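You operate a simulated robot arm through the tools that you are given. There is no shell and no other tool. Be economical: measure what you need, move in short steps, check, and stop when the job is done.

Carry out the task below with a simulated robot arm. There is one attempt and no reset: what you move stays moved.

TASK
Put one of the label cards from the top deck of the cart on the door end of the work table.
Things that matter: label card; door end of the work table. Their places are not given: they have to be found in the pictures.

It is judged by the outcome, as a careful person would: the job done as asked, and still so three seconds after it is handed in. It fails if anything else is knocked over, pushed out of place, dropped, spilled or broken.

THE ROBOT
A 7-joint arm with a two-finger parallel gripper, fixed in place. Base frame: the origin is at the foot of the arm, x ahead of it, y to its left, z up. Lengths are in mm, angles in degrees, forces in N, time in s.
With the tool pointing down near the work surface it reaches from about 120 to 600 mm from the base axis. Its first joint turns from -66.0 to 66.0 degrees. Payload 2.4 kg.
Tool frame: the origin (TCP) lies between the finger pads and is the grasp point; the fingertips stand 30 mm ahead of it; z points along the fingers, y is the line along which they close. The gripper opens to 94 mm. The fingers are 28 mm wide and 10 mm thick; the gripper's body (50 by 96 mm) begins 55 mm behind the TCP.
Orientation is that of the tool frame in the base frame, as [roll, pitch, yaw] about the fixed x, y, z axes, in that order (R = Rz(yaw) Ry(pitch) Rx(roll)). With the fingers straight down and closing along the base's y, the tool's x points along the base's -x, its y along +y and its z along -z.

THE INTERFACE
- The arm moves only by the tool nudge_tool. Its argument "increments" is a list of rows, each an object of numbers (a shift or turn left out is 0, a gripper value left out holds the last): "grip": the finger opening in m, from 0 to 0.094; "dx", "dy", "dz": the shift along the base's x, y, z in m; "twist": the turn about the base's z in degrees. In form: [{"grip": .., "dx": .., "dy": .., "dz": .., "twist": ..}, ...]. A call has 1 to 8 rows; each row is the pose to reach, as a shift and turn from the pose commanded when the call began. A row lasts 0.2 s, in which the tool goes at most 50 mm and 8.6 degrees; a call with a longer step from one row to the next is refused whole, and so is a gripper value outside its range. A pose out of reach is approached as far as the arm can. The call stops where the force on the tool passes 40 N (or 10 N more than at its start, if that is more) or the arm is blocked; 0.2 s more then pass. The fingers move at their own pace (about 153 mm/s each) and stop on an object; they squeeze with about 31 N. The grip force told is the motor's: it shows also when the fingers shut on nothing. Time passes only in rows, and 0.2 s behind the last, so rows that repeat a pose let the fingers close. It gives the time, the measured TCP pose, the force on the tool (base axes), the opening and the grip force at its end, in the units of the frame above (readings bear some noise).
- Cameras (640 x 400 px; columns grow to the right, rows downward): "scene" is fixed at [14.4, 458.8, 1446.4]; the picture's right is [-0.92, -0.39, 0.00], its down [-0.22, 0.52, -0.82] and it looks along [0.32, -0.76, -0.57] (base axes); focal length 309 px, centre (320, 200). "wrist" rides on the gripper at [-37, 0, -58] in the tool frame; the picture's right is [0.00, -1.00, 0.00], its down [0.97, 0.00, -0.24] and it looks along [0.24, 0.00, 0.97] (tool axes); focal length 218 px, centre (320, 200).
- get_image(camera): a new picture of that camera. No time passes.
- probe_pixels(camera, pixels): there is no depth. For up to 12 entries [column, row, z] of the newest picture of that camera ("zoom" is the newest enlarged one), the place [x, y] in the base frame at which the ray of that pixel passes the height z, good to about 2 mm. No time passes.
- enlarge(camera, box): a new picture of the part [left, top, right, bottom] of that camera's present view, enlarged. No time passes.
- sign_off(): hands the job in; it is judged then, once.

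Work in short steps. Measure before you move; look again where a grasp or a placing could have gone wrong, and mend it. You have 60 turns and 26 pictures in all, the two below and enlarged ones among them. Open the gripper and draw the arm clear of the work before you hand the job in, unless the task says otherwise; then end with one line.

The tools are called after "Request:" as a command line: name --argument value ..., lists and objects as JSON in quotes. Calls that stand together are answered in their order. nudge_tool: Moves the arm, as the interface text tells. Its arguments: {"type":"object","properties":{"increments":{"type":"array"}},"required":["increments"]} The other tools are called the same way: get_image (camera) takes a picture; probe_pixels (camera, pixels) gives the place at which the rays of pixels pass given heights; enlarge (camera, box) takes an enlarged picture of a part of a camera's view; sign_off () hands the job in.

At the start:

```text
time_s: 0.0
tcp_pos: [255.3, -309.3, 971.7]
orientation: [180.0, 0.0, -180.0]
ft_force: [0.1, -1.0, 0.4]
width: 94.0
grasp_force: 0.0
```

scene: 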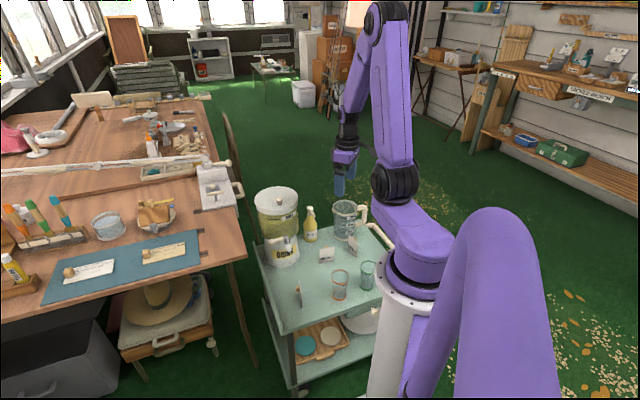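
wrist: 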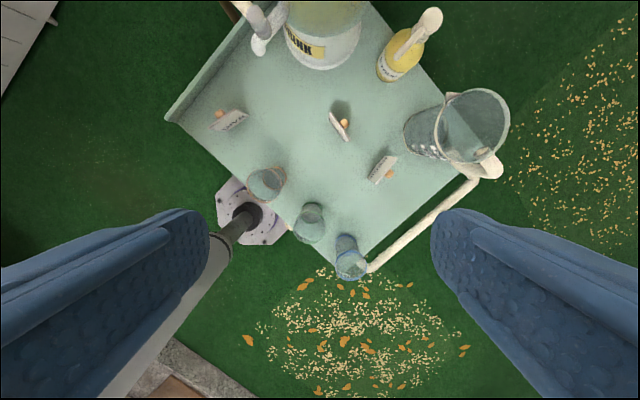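

The wrist view shows three small label cards on the cart deck, near (228,121), (338,125) and (382,168). I'll enlarge the scene to look at the cards and find the table's door end.

Request:
enlarge --camera "scene" --box '[0, 60, 260, 320]'

Request:
enlarge --camera "scene" --box '[240, 170, 410, 370]'

Request:
enlarge --camera "wrist" --box '[160, 0, 520, 290]'

```text
1.54 times, centred on (130, 190) of scene
```

zoom: 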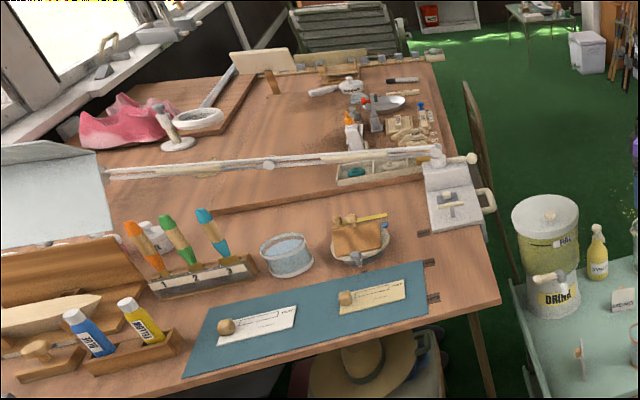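

```text
2.00 times, centred on (325, 270) of scene
```

zoom: 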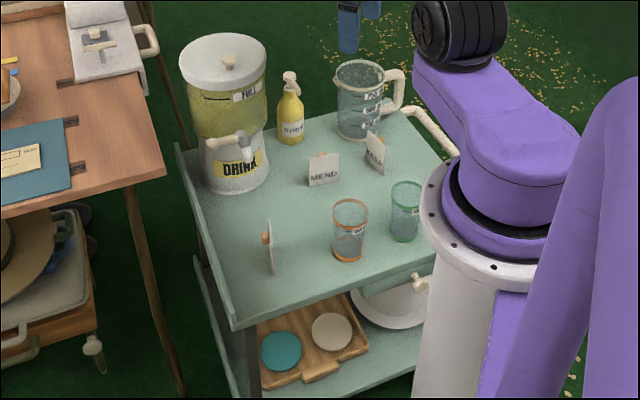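

```text
1.38 times, centred on (340, 145) of wrist
```

zoom: 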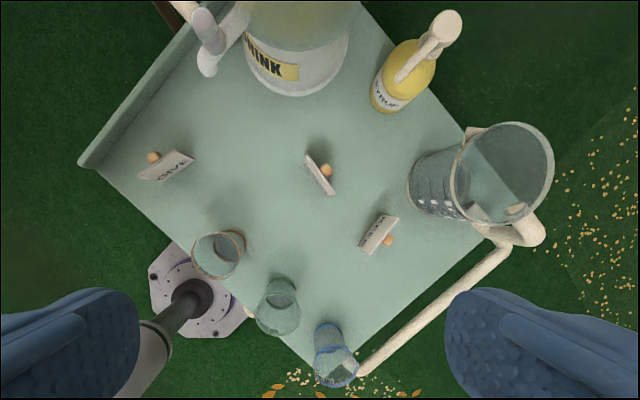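

Next I probe the card and table positions, and enlarge the far end of the room to look for the door.

Request:
enlarge --camera "scene" --box '[80, 0, 440, 120]'

Request:
probe_pixels --camera "scene" --pixels '[[247, 255, 700], [247, 255, 559], [200, 95, 700], [238, 207, 700], [42, 300, 700], [185, 235, 700], [297, 307, 559], [321, 262, 559], [349, 253, 559], [290, 335, 559], [255, 245, 559], [396, 260, 559]]'

Request:
probe_pixels --camera "wrist" --pixels '[[228, 128, 559], [335, 125, 559], [375, 178, 559], [165, 118, 559], [350, 275, 559], [370, 2, 559], [265, 190, 559], [310, 235, 559], [440, 150, 559], [390, 75, 559], [320, 60, 559]]'

```text
1.78 times, centred on (260, 60) of scene
```

zoom: 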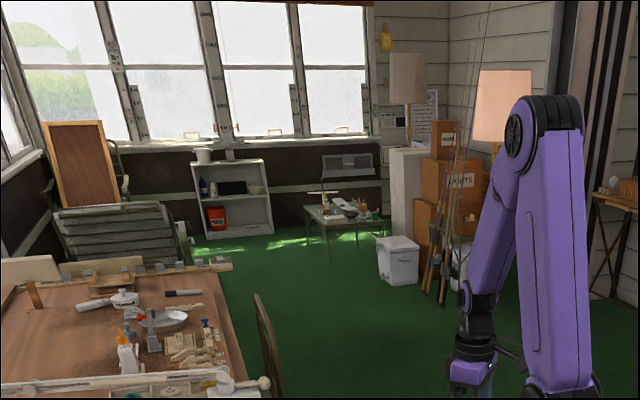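

```text
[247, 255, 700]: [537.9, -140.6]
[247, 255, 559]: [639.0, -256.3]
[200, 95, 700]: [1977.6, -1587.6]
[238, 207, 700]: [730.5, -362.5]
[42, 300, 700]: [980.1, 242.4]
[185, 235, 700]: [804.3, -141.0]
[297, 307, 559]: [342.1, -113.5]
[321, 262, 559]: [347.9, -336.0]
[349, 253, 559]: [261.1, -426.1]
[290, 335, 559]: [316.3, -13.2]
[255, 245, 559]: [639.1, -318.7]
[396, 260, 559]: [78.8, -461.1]
```

```text
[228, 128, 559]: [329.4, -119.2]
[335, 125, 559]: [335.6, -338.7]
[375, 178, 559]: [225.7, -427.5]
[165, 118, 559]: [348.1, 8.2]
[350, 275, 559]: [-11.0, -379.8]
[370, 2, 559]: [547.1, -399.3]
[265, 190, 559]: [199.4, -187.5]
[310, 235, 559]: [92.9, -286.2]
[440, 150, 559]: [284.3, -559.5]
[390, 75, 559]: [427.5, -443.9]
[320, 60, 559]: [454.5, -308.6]
```

The cart deck is at z≈559, with the cards near (342,-113), (348,-336) and (240,-427). Next I check the sign on the right-hand bench and the strip along the table's near end for clues about the door.

Request:
enlarge --camera "scene" --box '[400, 0, 640, 200]'

Request:
enlarge --camera "scene" --box '[120, 140, 320, 290]'

```text
2.00 times, centred on (520, 100) of scene
```

zoom: 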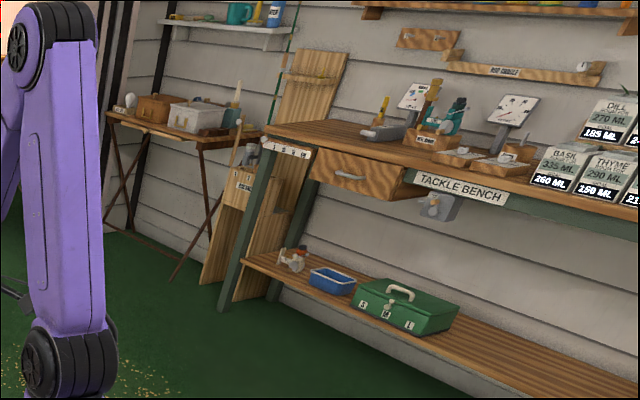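

```text
2.67 times, centred on (220, 215) of scene
```

zoom: 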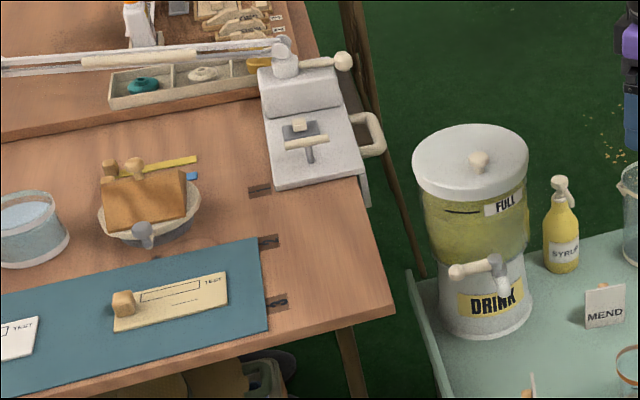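

The fixtures on the right are a separate tackle bench. The table with the blue mat has its near end in reach, with bare wood beside the mat at scene (220,260). I'll move high over toward that corner to measure it with the wrist camera.

Request:
nudge_tool --increments '[{"dx": 0.025, "dy": 0.035}, {"dx": 0.05, "dy": 0.07}, {"dx": 0.075, "dy": 0.105}, {"dx": 0.1, "dy": 0.14}, {"dx": 0.12, "dy": 0.175}, {"dx": 0.14, "dy": 0.21}]'

Request:
get_image --camera "wrist"

Request:
get_image --camera "scene"

```text
time_s: 1.4
tcp_pos: [394.7, -101.0, 974.2]
orientation: [-180.0, 0.0, 179.9]
ft_force: [-0.5, -0.8, 0.4]
width: 94.1
grasp_force: 0.0
```

```text
17 pictures are left
```

wrist: 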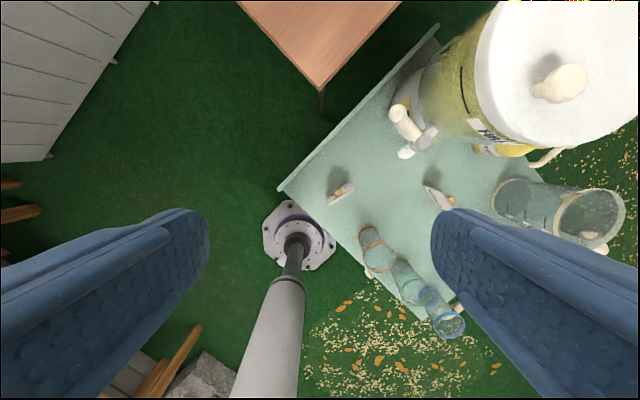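

```text
16 pictures are left
```

scene: 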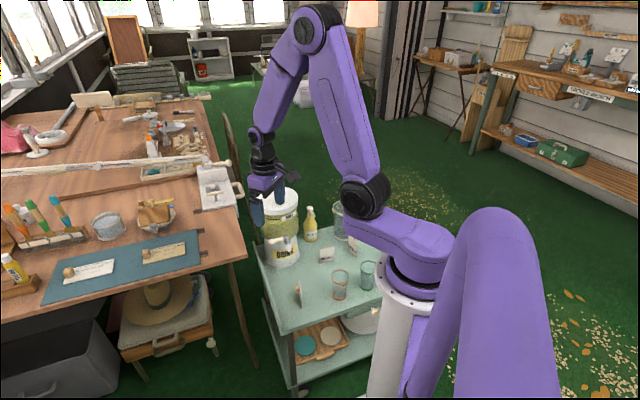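

The table corner shows at wrist (320,86) and scene (247,256). I probe both at several heights to triangulate the table height.

Request:
probe_pixels --camera "wrist" --pixels '[[320, 86, 450], [320, 86, 559], [320, 86, 620], [320, 86, 700], [240, 4, 559], [398, 4, 559], [340, 190, 559], [345, 185, 600], [436, 195, 559]]'

Request:
probe_pixels --camera "scene" --pixels '[[246, 256, 450], [246, 256, 559], [246, 256, 620], [246, 256, 700], [200, 252, 559], [200, 252, 620]]'

Request:
enlarge --camera "wrist" --box '[220, 80, 540, 280]'

```text
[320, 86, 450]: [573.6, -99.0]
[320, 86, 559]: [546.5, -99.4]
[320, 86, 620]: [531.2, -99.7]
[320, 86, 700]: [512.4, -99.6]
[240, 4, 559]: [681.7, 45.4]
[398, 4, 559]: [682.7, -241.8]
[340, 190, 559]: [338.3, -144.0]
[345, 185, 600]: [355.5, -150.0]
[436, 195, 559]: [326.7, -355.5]
```

```text
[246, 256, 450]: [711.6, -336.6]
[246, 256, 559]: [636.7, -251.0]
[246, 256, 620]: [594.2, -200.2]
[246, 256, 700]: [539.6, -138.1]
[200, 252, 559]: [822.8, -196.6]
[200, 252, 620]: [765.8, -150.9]
```

```text
2.00 times, centred on (380, 180) of wrist
```

zoom: 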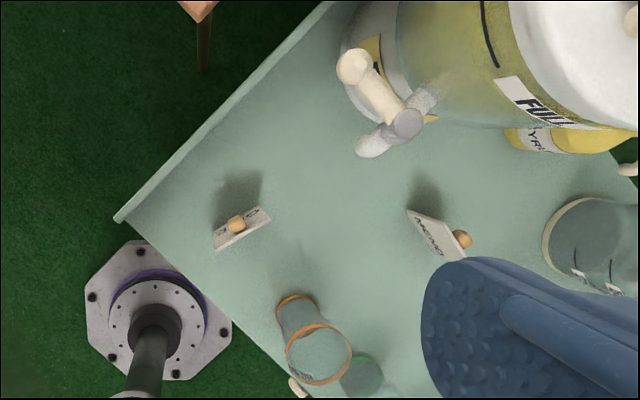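

The table top comes out at z≈748, with its corner near (504,-100). The card nearest me, on the cart at about (342,-118), stands on edge with a knob behind and clear space around it. Its normal is roughly (0.84,0.54), so I turn -57° and descend above it for a closer look.

Request:
nudge_tool --increments '[{"dx": -0.008, "dy": -0.003, "dz": -0.028, "twist": -8.1}, {"dx": -0.016, "dy": -0.005, "dz": -0.056, "twist": -16.2}, {"dx": -0.024, "dy": -0.008, "dz": -0.084, "twist": -24.3}, {"dx": -0.032, "dy": -0.01, "dz": -0.112, "twist": -32.5}, {"dx": -0.04, "dy": -0.012, "dz": -0.14, "twist": -40.6}, {"dx": -0.048, "dy": -0.015, "dz": -0.168, "twist": -48.8}, {"dx": -0.054, "dy": -0.017, "dz": -0.196, "twist": -57}]'

Request:
get_image --camera "wrist"

```text
time_s: 3.0
tcp_pos: [341.9, -116.4, 776.4]
orientation: [180.0, -0.1, 122.9]
ft_force: [0.2, 0.1, -0.7]
width: 93.8
grasp_force: 0.0
```

```text
14 pictures are left
```

wrist: 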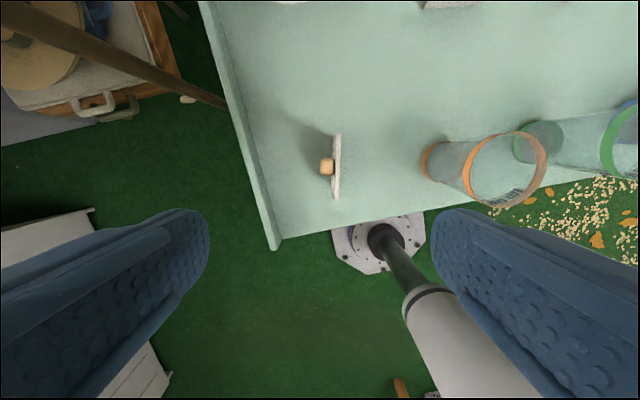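

The card lines up with the picture's vertical at (337,135)–(337,198), with the knob at (326,167). An enlarged scene view will give its height.

Request:
enlarge --camera "scene" --box '[260, 260, 340, 330]'

Request:
enlarge --camera "wrist" --box '[270, 110, 400, 220]'

```text
5.71 times, centred on (300, 295) of scene
```

zoom: 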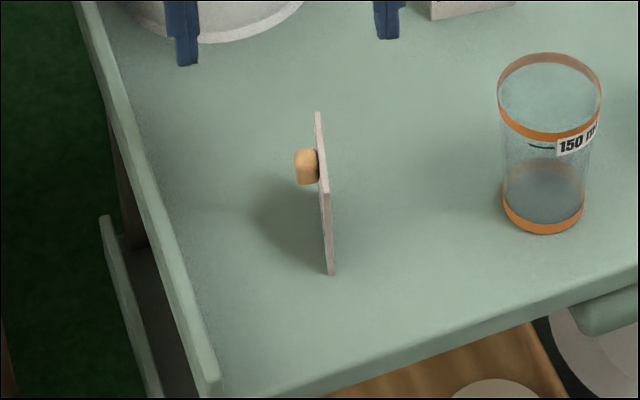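

```text
3.64 times, centred on (335, 165) of wrist
```

zoom: 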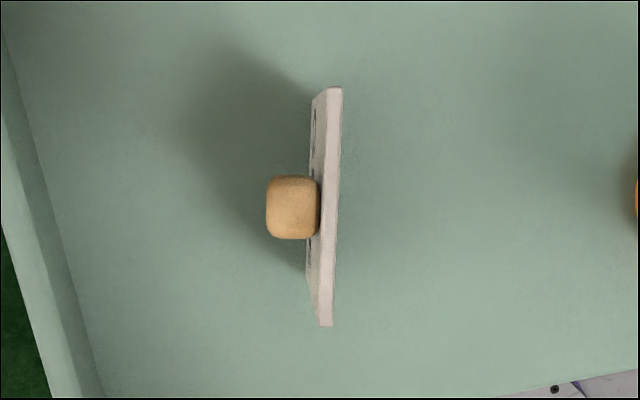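

Request:
probe_pixels --camera "scene" --pixels '[[301.5, 307.8, 559], [300.8, 293.2, 590], [300.8, 293.2, 600], [300.8, 293.2, 610], [299.1, 279.8, 590], [299.1, 279.8, 600], [299.1, 279.8, 610], [297, 289, 585]]'

Request:
probe_pixels --camera "wrist" --pixels '[[338.5, 134.5, 590], [338.5, 134.5, 600], [338.5, 134.5, 610], [335.5, 199, 590], [335.5, 199, 600], [335.5, 199, 610], [324, 167, 585], [330, 167, 585], [427, 165, 559], [540, 165, 640], [250, 165, 580]]'

```text
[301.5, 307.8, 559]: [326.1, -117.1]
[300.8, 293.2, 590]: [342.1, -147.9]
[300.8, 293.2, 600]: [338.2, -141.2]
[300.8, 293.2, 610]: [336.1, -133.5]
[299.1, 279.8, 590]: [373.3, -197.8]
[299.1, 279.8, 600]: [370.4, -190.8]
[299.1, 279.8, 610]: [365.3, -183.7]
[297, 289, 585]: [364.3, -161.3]
```

```text
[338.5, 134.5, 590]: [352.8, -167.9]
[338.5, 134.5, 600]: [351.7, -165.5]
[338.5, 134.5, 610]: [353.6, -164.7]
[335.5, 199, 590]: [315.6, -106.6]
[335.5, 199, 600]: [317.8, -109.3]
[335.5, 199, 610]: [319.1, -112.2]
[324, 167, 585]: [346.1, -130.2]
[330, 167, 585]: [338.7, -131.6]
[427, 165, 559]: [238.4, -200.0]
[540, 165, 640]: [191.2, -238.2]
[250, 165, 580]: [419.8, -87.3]
```

The card is about 55 wide and 73 tall (top z≈632), with plate and knob about 21 mm thick in all, centred near (342.5,-136.5). I go down straddling plate and knob with the opening at 70 mm, correcting yaw by -2°, and stop at TCP z≈608.

Request:
nudge_tool --increments '[{"grip": 0.07, "dx": 0.0006, "dy": -0.02, "dz": 0, "twist": -2}, {"dx": 0.0006, "dy": -0.02, "dz": -0.035, "twist": -2}, {"dx": 0.0006, "dy": -0.02, "dz": -0.07, "twist": -2}, {"dx": 0.0006, "dy": -0.02, "dz": -0.1, "twist": -2}]'

Request:
get_image --camera "wrist"

```text
time_s: 4.0
tcp_pos: [342.3, -139.1, 674.0]
orientation: [180.0, 0.0, 121.0]
ft_force: [0.4, 0.6, 0.5]
width: 69.9
grasp_force: 0.1
```

```text
11 pictures are left
```

wrist: 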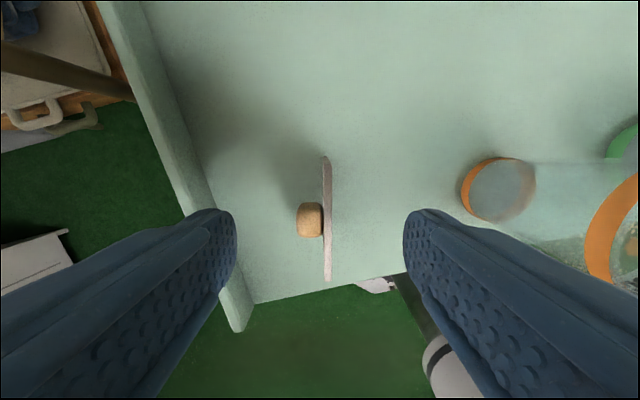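

The plate is at cols 323–332 and the knob's left edge at 297, so the pair sits about 4 mm toward tool +y. I shift by that, go down to z≈608, and close slowly.

Request:
nudge_tool --increments '[{"dx": 0.0034, "dy": 0.002, "dz": -0.03}, {"dx": 0.0034, "dy": 0.002, "dz": -0.066}, {"dx": 0.0034, "dy": 0.002, "dz": -0.066}, {"grip": 0.03, "dx": 0.0034, "dy": 0.002, "dz": -0.066}, {"grip": 0.022, "dx": 0.0034, "dy": 0.002, "dz": -0.066}, {"grip": 0.01, "dx": 0.0034, "dy": 0.002, "dz": -0.066}, {"grip": 0.01, "dx": 0.0034, "dy": 0.002, "dz": -0.066}]'

Request:
get_image --camera "wrist"

```text
time_s: 5.6
tcp_pos: [343.9, -136.1, 610.6]
orientation: [-180.0, 0.1, 121.0]
ft_force: [0.0, -0.1, -0.1]
width: 19.1
grasp_force: 30.9
```

```text
10 pictures are left
```

wrist: 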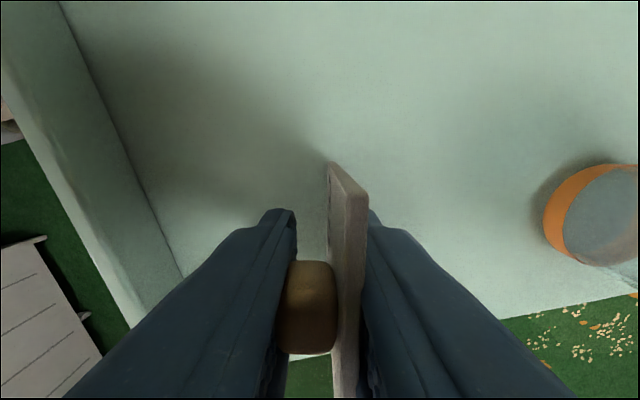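

Gripped at 19 mm, with the card bottom about 51 mm below the TCP. I lift it straight up and measure the bare corner at the z≈748 table height.

Request:
nudge_tool --increments '[{"dz": 0.03}, {"dz": 0.075}, {"dz": 0.125}, {"dz": 0.175}, {"dz": 0.225}, {"dz": 0.275}]'

Request:
probe_pixels --camera "scene" --pixels '[[246, 256, 748], [198, 230, 748], [203, 265, 748], [42, 302, 748], [232, 207, 748], [205, 210, 748], [222, 245, 748], [195, 275, 748], [100, 298, 748]]'

Request:
get_image --camera "scene"

```text
time_s: 7.0
tcp_pos: [346.3, -135.5, 883.7]
orientation: [180.0, 0.0, 121.0]
ft_force: [0.1, -0.9, 0.5]
width: 18.8
grasp_force: 31.4
```

```text
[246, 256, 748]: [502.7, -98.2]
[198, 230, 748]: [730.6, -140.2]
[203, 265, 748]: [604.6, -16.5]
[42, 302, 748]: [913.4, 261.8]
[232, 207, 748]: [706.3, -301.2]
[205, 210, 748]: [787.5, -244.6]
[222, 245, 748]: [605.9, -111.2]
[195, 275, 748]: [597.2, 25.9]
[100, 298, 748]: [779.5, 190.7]
```

```text
9 pictures are left
```

scene: 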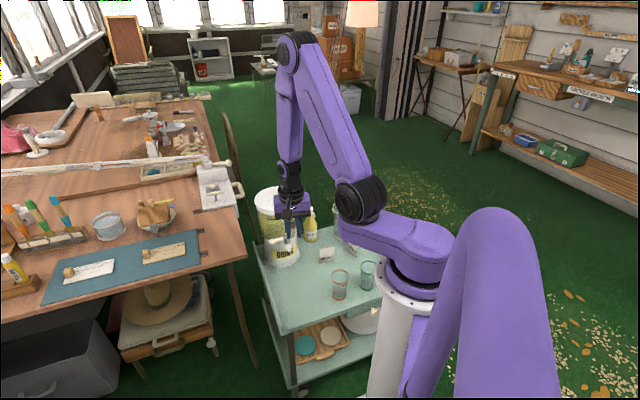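

The table corner is at (503,-98), and the bare wood between the end, the side and the mat leaves room for the card at about (575,-97). I carry it there at height, moving clear of the dispenser.

Request:
nudge_tool --increments '[{"dx": 0.02, "dy": 0.02}, {"dx": 0.055, "dy": 0.04}, {"dx": 0.09, "dy": 0.04}, {"dx": 0.125, "dy": 0.04}, {"dx": 0.16, "dy": 0.04}, {"dx": 0.195, "dy": 0.04}, {"dx": 0.22, "dy": 0.04}, {"dx": 0.231, "dy": 0.04}]'

Request:
get_image --camera "wrist"

Request:
enlarge --camera "scene" --box '[150, 150, 310, 280]'

```text
time_s: 8.8
tcp_pos: [578.2, -92.2, 885.4]
orientation: [-180.0, 0.0, 121.0]
ft_force: [0.1, -0.1, -0.4]
width: 18.7
grasp_force: 31.0
```

```text
8 pictures are left
```

wrist: 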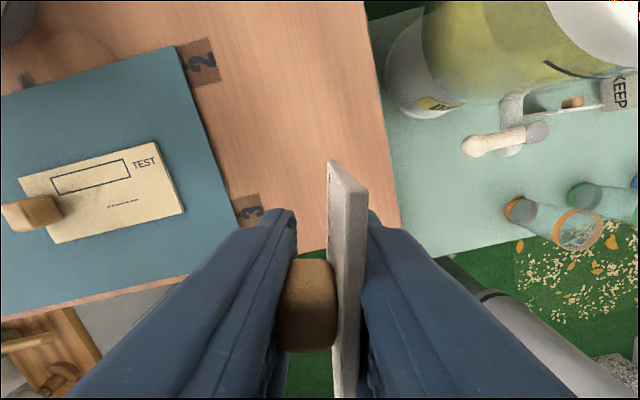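

```text
3.08 times, centred on (230, 215) of scene
```

zoom: 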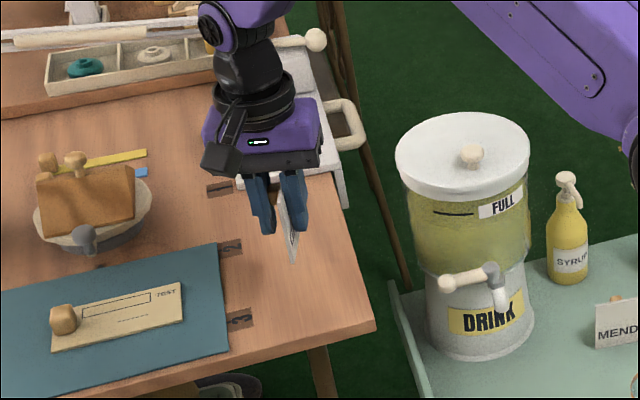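

The card hangs over the bare corner; I see the table's side edge at (400,222) and the mat edge at (237,212). I verify the height and the clearances before lowering.

Request:
probe_pixels --camera "wrist" --pixels '[[400, 222, 748], [370, 50, 748], [236, 215, 748], [190, 75, 748], [250, 208, 748], [188, 278, 748], [10, 316, 748]]'

Request:
probe_pixels --camera "zoom" --pixels '[[375, 325, 748], [229, 350, 748], [218, 245, 748], [243, 318, 748], [295, 262, 832]]'

```text
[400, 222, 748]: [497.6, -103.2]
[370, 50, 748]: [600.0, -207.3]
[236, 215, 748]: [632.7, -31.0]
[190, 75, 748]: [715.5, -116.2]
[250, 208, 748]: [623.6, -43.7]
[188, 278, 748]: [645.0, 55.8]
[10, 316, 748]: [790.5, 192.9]
```

```text
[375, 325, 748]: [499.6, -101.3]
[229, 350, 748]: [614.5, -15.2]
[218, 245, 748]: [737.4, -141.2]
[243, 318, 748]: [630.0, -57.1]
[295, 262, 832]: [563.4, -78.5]
```

Both cameras agree: table top z≈748, corner near (499,-102). I lower to just above contact (nominal contact TCP ≈ 800).

Request:
nudge_tool --increments '[{"dz": -0.03}, {"dz": -0.06}, {"dz": -0.076}, {"dz": -0.079}, {"dz": -0.08}]'

Request:
enlarge --camera "scene" --box '[190, 190, 270, 270]'

```text
time_s: 10.0
tcp_pos: [578.8, -92.0, 806.5]
orientation: [179.8, 0.2, 121.1]
ft_force: [-0.4, 4.2, 27.7]
width: 18.9
grasp_force: 30.9
```

```text
5.00 times, centred on (230, 230) of scene
```

zoom: 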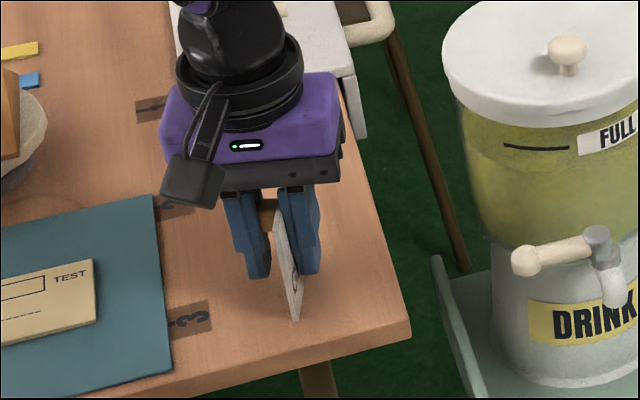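

Contact: 27.7 N at TCP 806.5. I ease up 1.5 mm to relieve the press before releasing.

Request:
nudge_tool --increments '[{"dz": 0.0015}, {"dz": 0.0015}]'

```text
time_s: 10.6
tcp_pos: [578.7, -93.0, 805.8]
orientation: [180.0, 0.1, 121.0]
ft_force: [4.5, 4.5, 21.4]
width: 18.7
grasp_force: 31.3
```

Request:
nudge_tool --increments '[{"dz": 0.002}, {"dz": 0.002}]'

```text
time_s: 11.2
tcp_pos: [574.8, -93.9, 807.6]
orientation: [-179.8, -0.2, 121.0]
ft_force: [0.0, 0.1, 1.1]
width: 18.7
grasp_force: 30.7
```

Force is down to about 1 N, so the card is just at the surface. I lower 0.7 mm and open gently.

Request:
nudge_tool --increments '[{"dz": -0.0007}, {"dz": -0.0007, "grip": 0.024}, {"dz": -0.0007, "grip": 0.03}, {"dz": -0.0007, "grip": 0.045}, {"dz": -0.0007, "grip": 0.06}, {"dz": -0.0007, "grip": 0.06}]'

Request:
enlarge --camera "scene" --box '[190, 190, 270, 270]'

Request:
get_image --camera "wrist"

```text
time_s: 12.6
tcp_pos: [577.7, -93.5, 806.7]
orientation: [-180.0, 0.0, 120.9]
ft_force: [0.0, 0.2, 0.0]
width: 60.0
grasp_force: 0.0
```

```text
5.00 times, centred on (230, 230) of scene
```

zoom: 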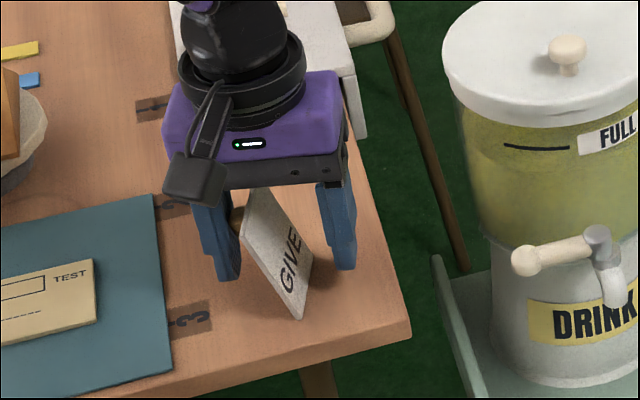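

```text
4 pictures are left
```

wrist: 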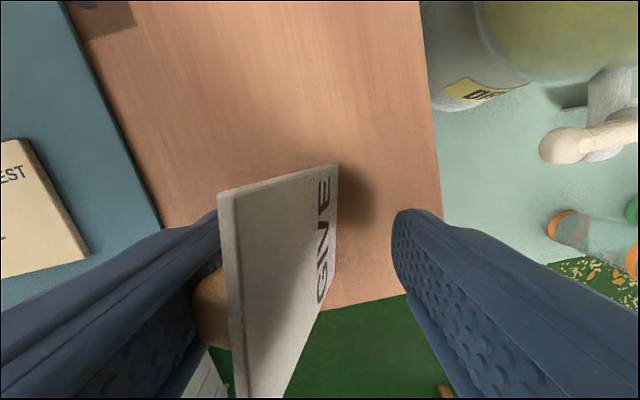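

The card tipped about its bottom edge and its knob now leans on the left finger; it is still within the fingers. I close gently to bring it upright again, with its bottom edge already on the table, and check the force.

Request:
nudge_tool --increments '[{"grip": 0.05}, {"grip": 0.04}, {"grip": 0.032}, {"grip": 0.026}, {"grip": 0.022}, {"grip": 0.018}, {"grip": 0.018}]'

```text
time_s: 14.2
tcp_pos: [577.2, -92.6, 807.5]
orientation: [179.9, 0.0, 121.0]
ft_force: [-0.3, -0.3, 0.5]
width: 18.9
grasp_force: 25.2
```

Width is 18.9, so the plate is flush with the pad again, with no load on the table. I lower in fine steps to seat the bottom edge.

Request:
nudge_tool --increments '[{"dz": -0.0005}, {"dz": -0.001}, {"dz": -0.001}]'

```text
time_s: 15.0
tcp_pos: [577.0, -95.0, 806.4]
orientation: [-179.9, 0.0, 121.0]
ft_force: [0.3, 0.9, 1.9]
width: 19.0
grasp_force: 25.3
```

Request:
nudge_tool --increments '[{"dz": -0.0006}, {"dz": -0.0006}]'

```text
time_s: 15.6
tcp_pos: [576.6, -94.2, 806.5]
orientation: [-179.9, 0.0, 121.1]
ft_force: [-0.4, 1.5, 2.3]
width: 19.4
grasp_force: 25.8
```

Light contact at 2.3 N. I open a few millimetres very slowly and look.

Request:
nudge_tool --increments '[{"grip": 0.0188}, {"grip": 0.0192}, {"grip": 0.0197}, {"grip": 0.0205}, {"grip": 0.022}, {"grip": 0.025}, {"grip": 0.028}, {"grip": 0.03}]'

Request:
get_image --camera "wrist"

```text
time_s: 17.4
tcp_pos: [576.9, -93.5, 805.1]
orientation: [-180.0, 0.0, 121.1]
ft_force: [-0.2, -0.8, 0.0]
width: 29.8
grasp_force: 0.0
```

```text
3 pictures are left
```

wrist: 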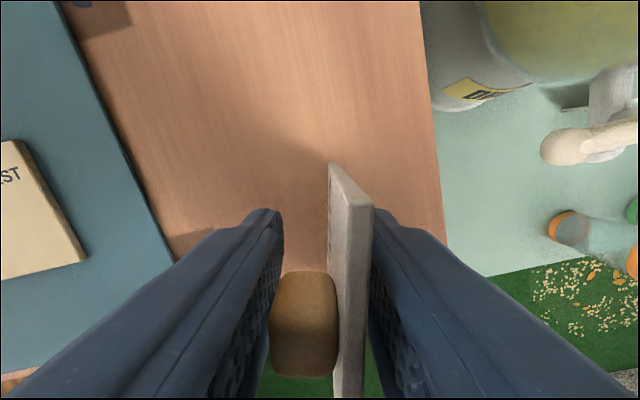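

The card looks upright within a 30 mm gap. I open further, slowly, and check again from the scene camera.

Request:
nudge_tool --increments '[{"grip": 0.034}, {"grip": 0.038}, {"grip": 0.042}, {"grip": 0.046}, {"grip": 0.05}, {"grip": 0.055}, {"grip": 0.06}, {"grip": 0.06}]'

Request:
enlarge --camera "scene" --box '[190, 190, 270, 270]'

```text
time_s: 19.2
tcp_pos: [577.3, -93.6, 806.2]
orientation: [180.0, 0.0, 121.1]
ft_force: [0.2, 0.8, 0.0]
width: 59.9
grasp_force: 0.1
```

```text
5.00 times, centred on (230, 230) of scene
```

zoom: 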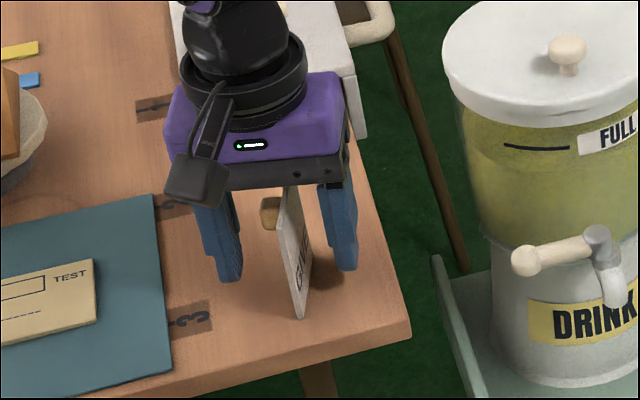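

The card stands upright and free, with clear gaps to both fingers. I rise straight up.

Request:
nudge_tool --increments '[{"dz": 0.01}, {"dz": 0.03}, {"dz": 0.055}, {"dz": 0.08}, {"dz": 0.11}, {"dz": 0.14}]'

Request:
nudge_tool --increments '[{"dx": -0.03}, {"dx": -0.07}, {"dx": -0.11}, {"dx": -0.15}, {"dx": -0.18}, {"dx": -0.18}]'

Request:
enlarge --camera "scene" --box '[160, 170, 400, 320]'

```text
time_s: 20.6
tcp_pos: [579.6, -93.5, 947.2]
orientation: [180.0, 0.0, 121.0]
ft_force: [0.6, 0.5, 0.0]
width: 60.1
grasp_force: 0.1
```

```text
time_s: 22.0
tcp_pos: [400.5, -92.9, 946.3]
orientation: [180.0, 0.0, 121.0]
ft_force: [0.1, 0.5, -0.1]
width: 59.9
grasp_force: 0.0
```

```text
2.67 times, centred on (280, 245) of scene
```

zoom: 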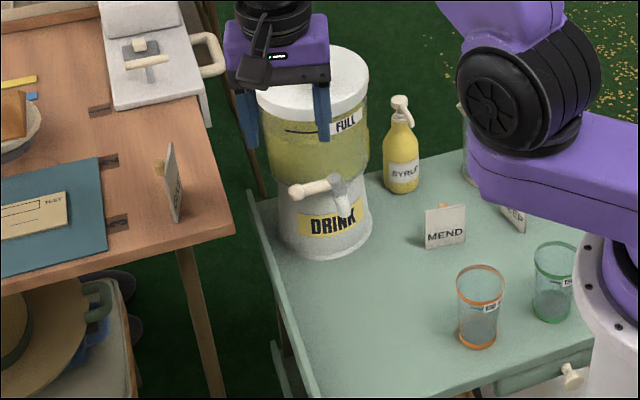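

The card stands on the table's near end at zoom (172,182), nothing else has moved, and the arm is clear with the gripper open. I hand it in.

Request:
sign_off

```text
The job is handed in.
```

The "GIVE" label card now stands upright on the near end of the work table. No door is visible in the pictures, so I took that end as the door end: it is the only one the arm can reach, and the wall seems to open beside it.
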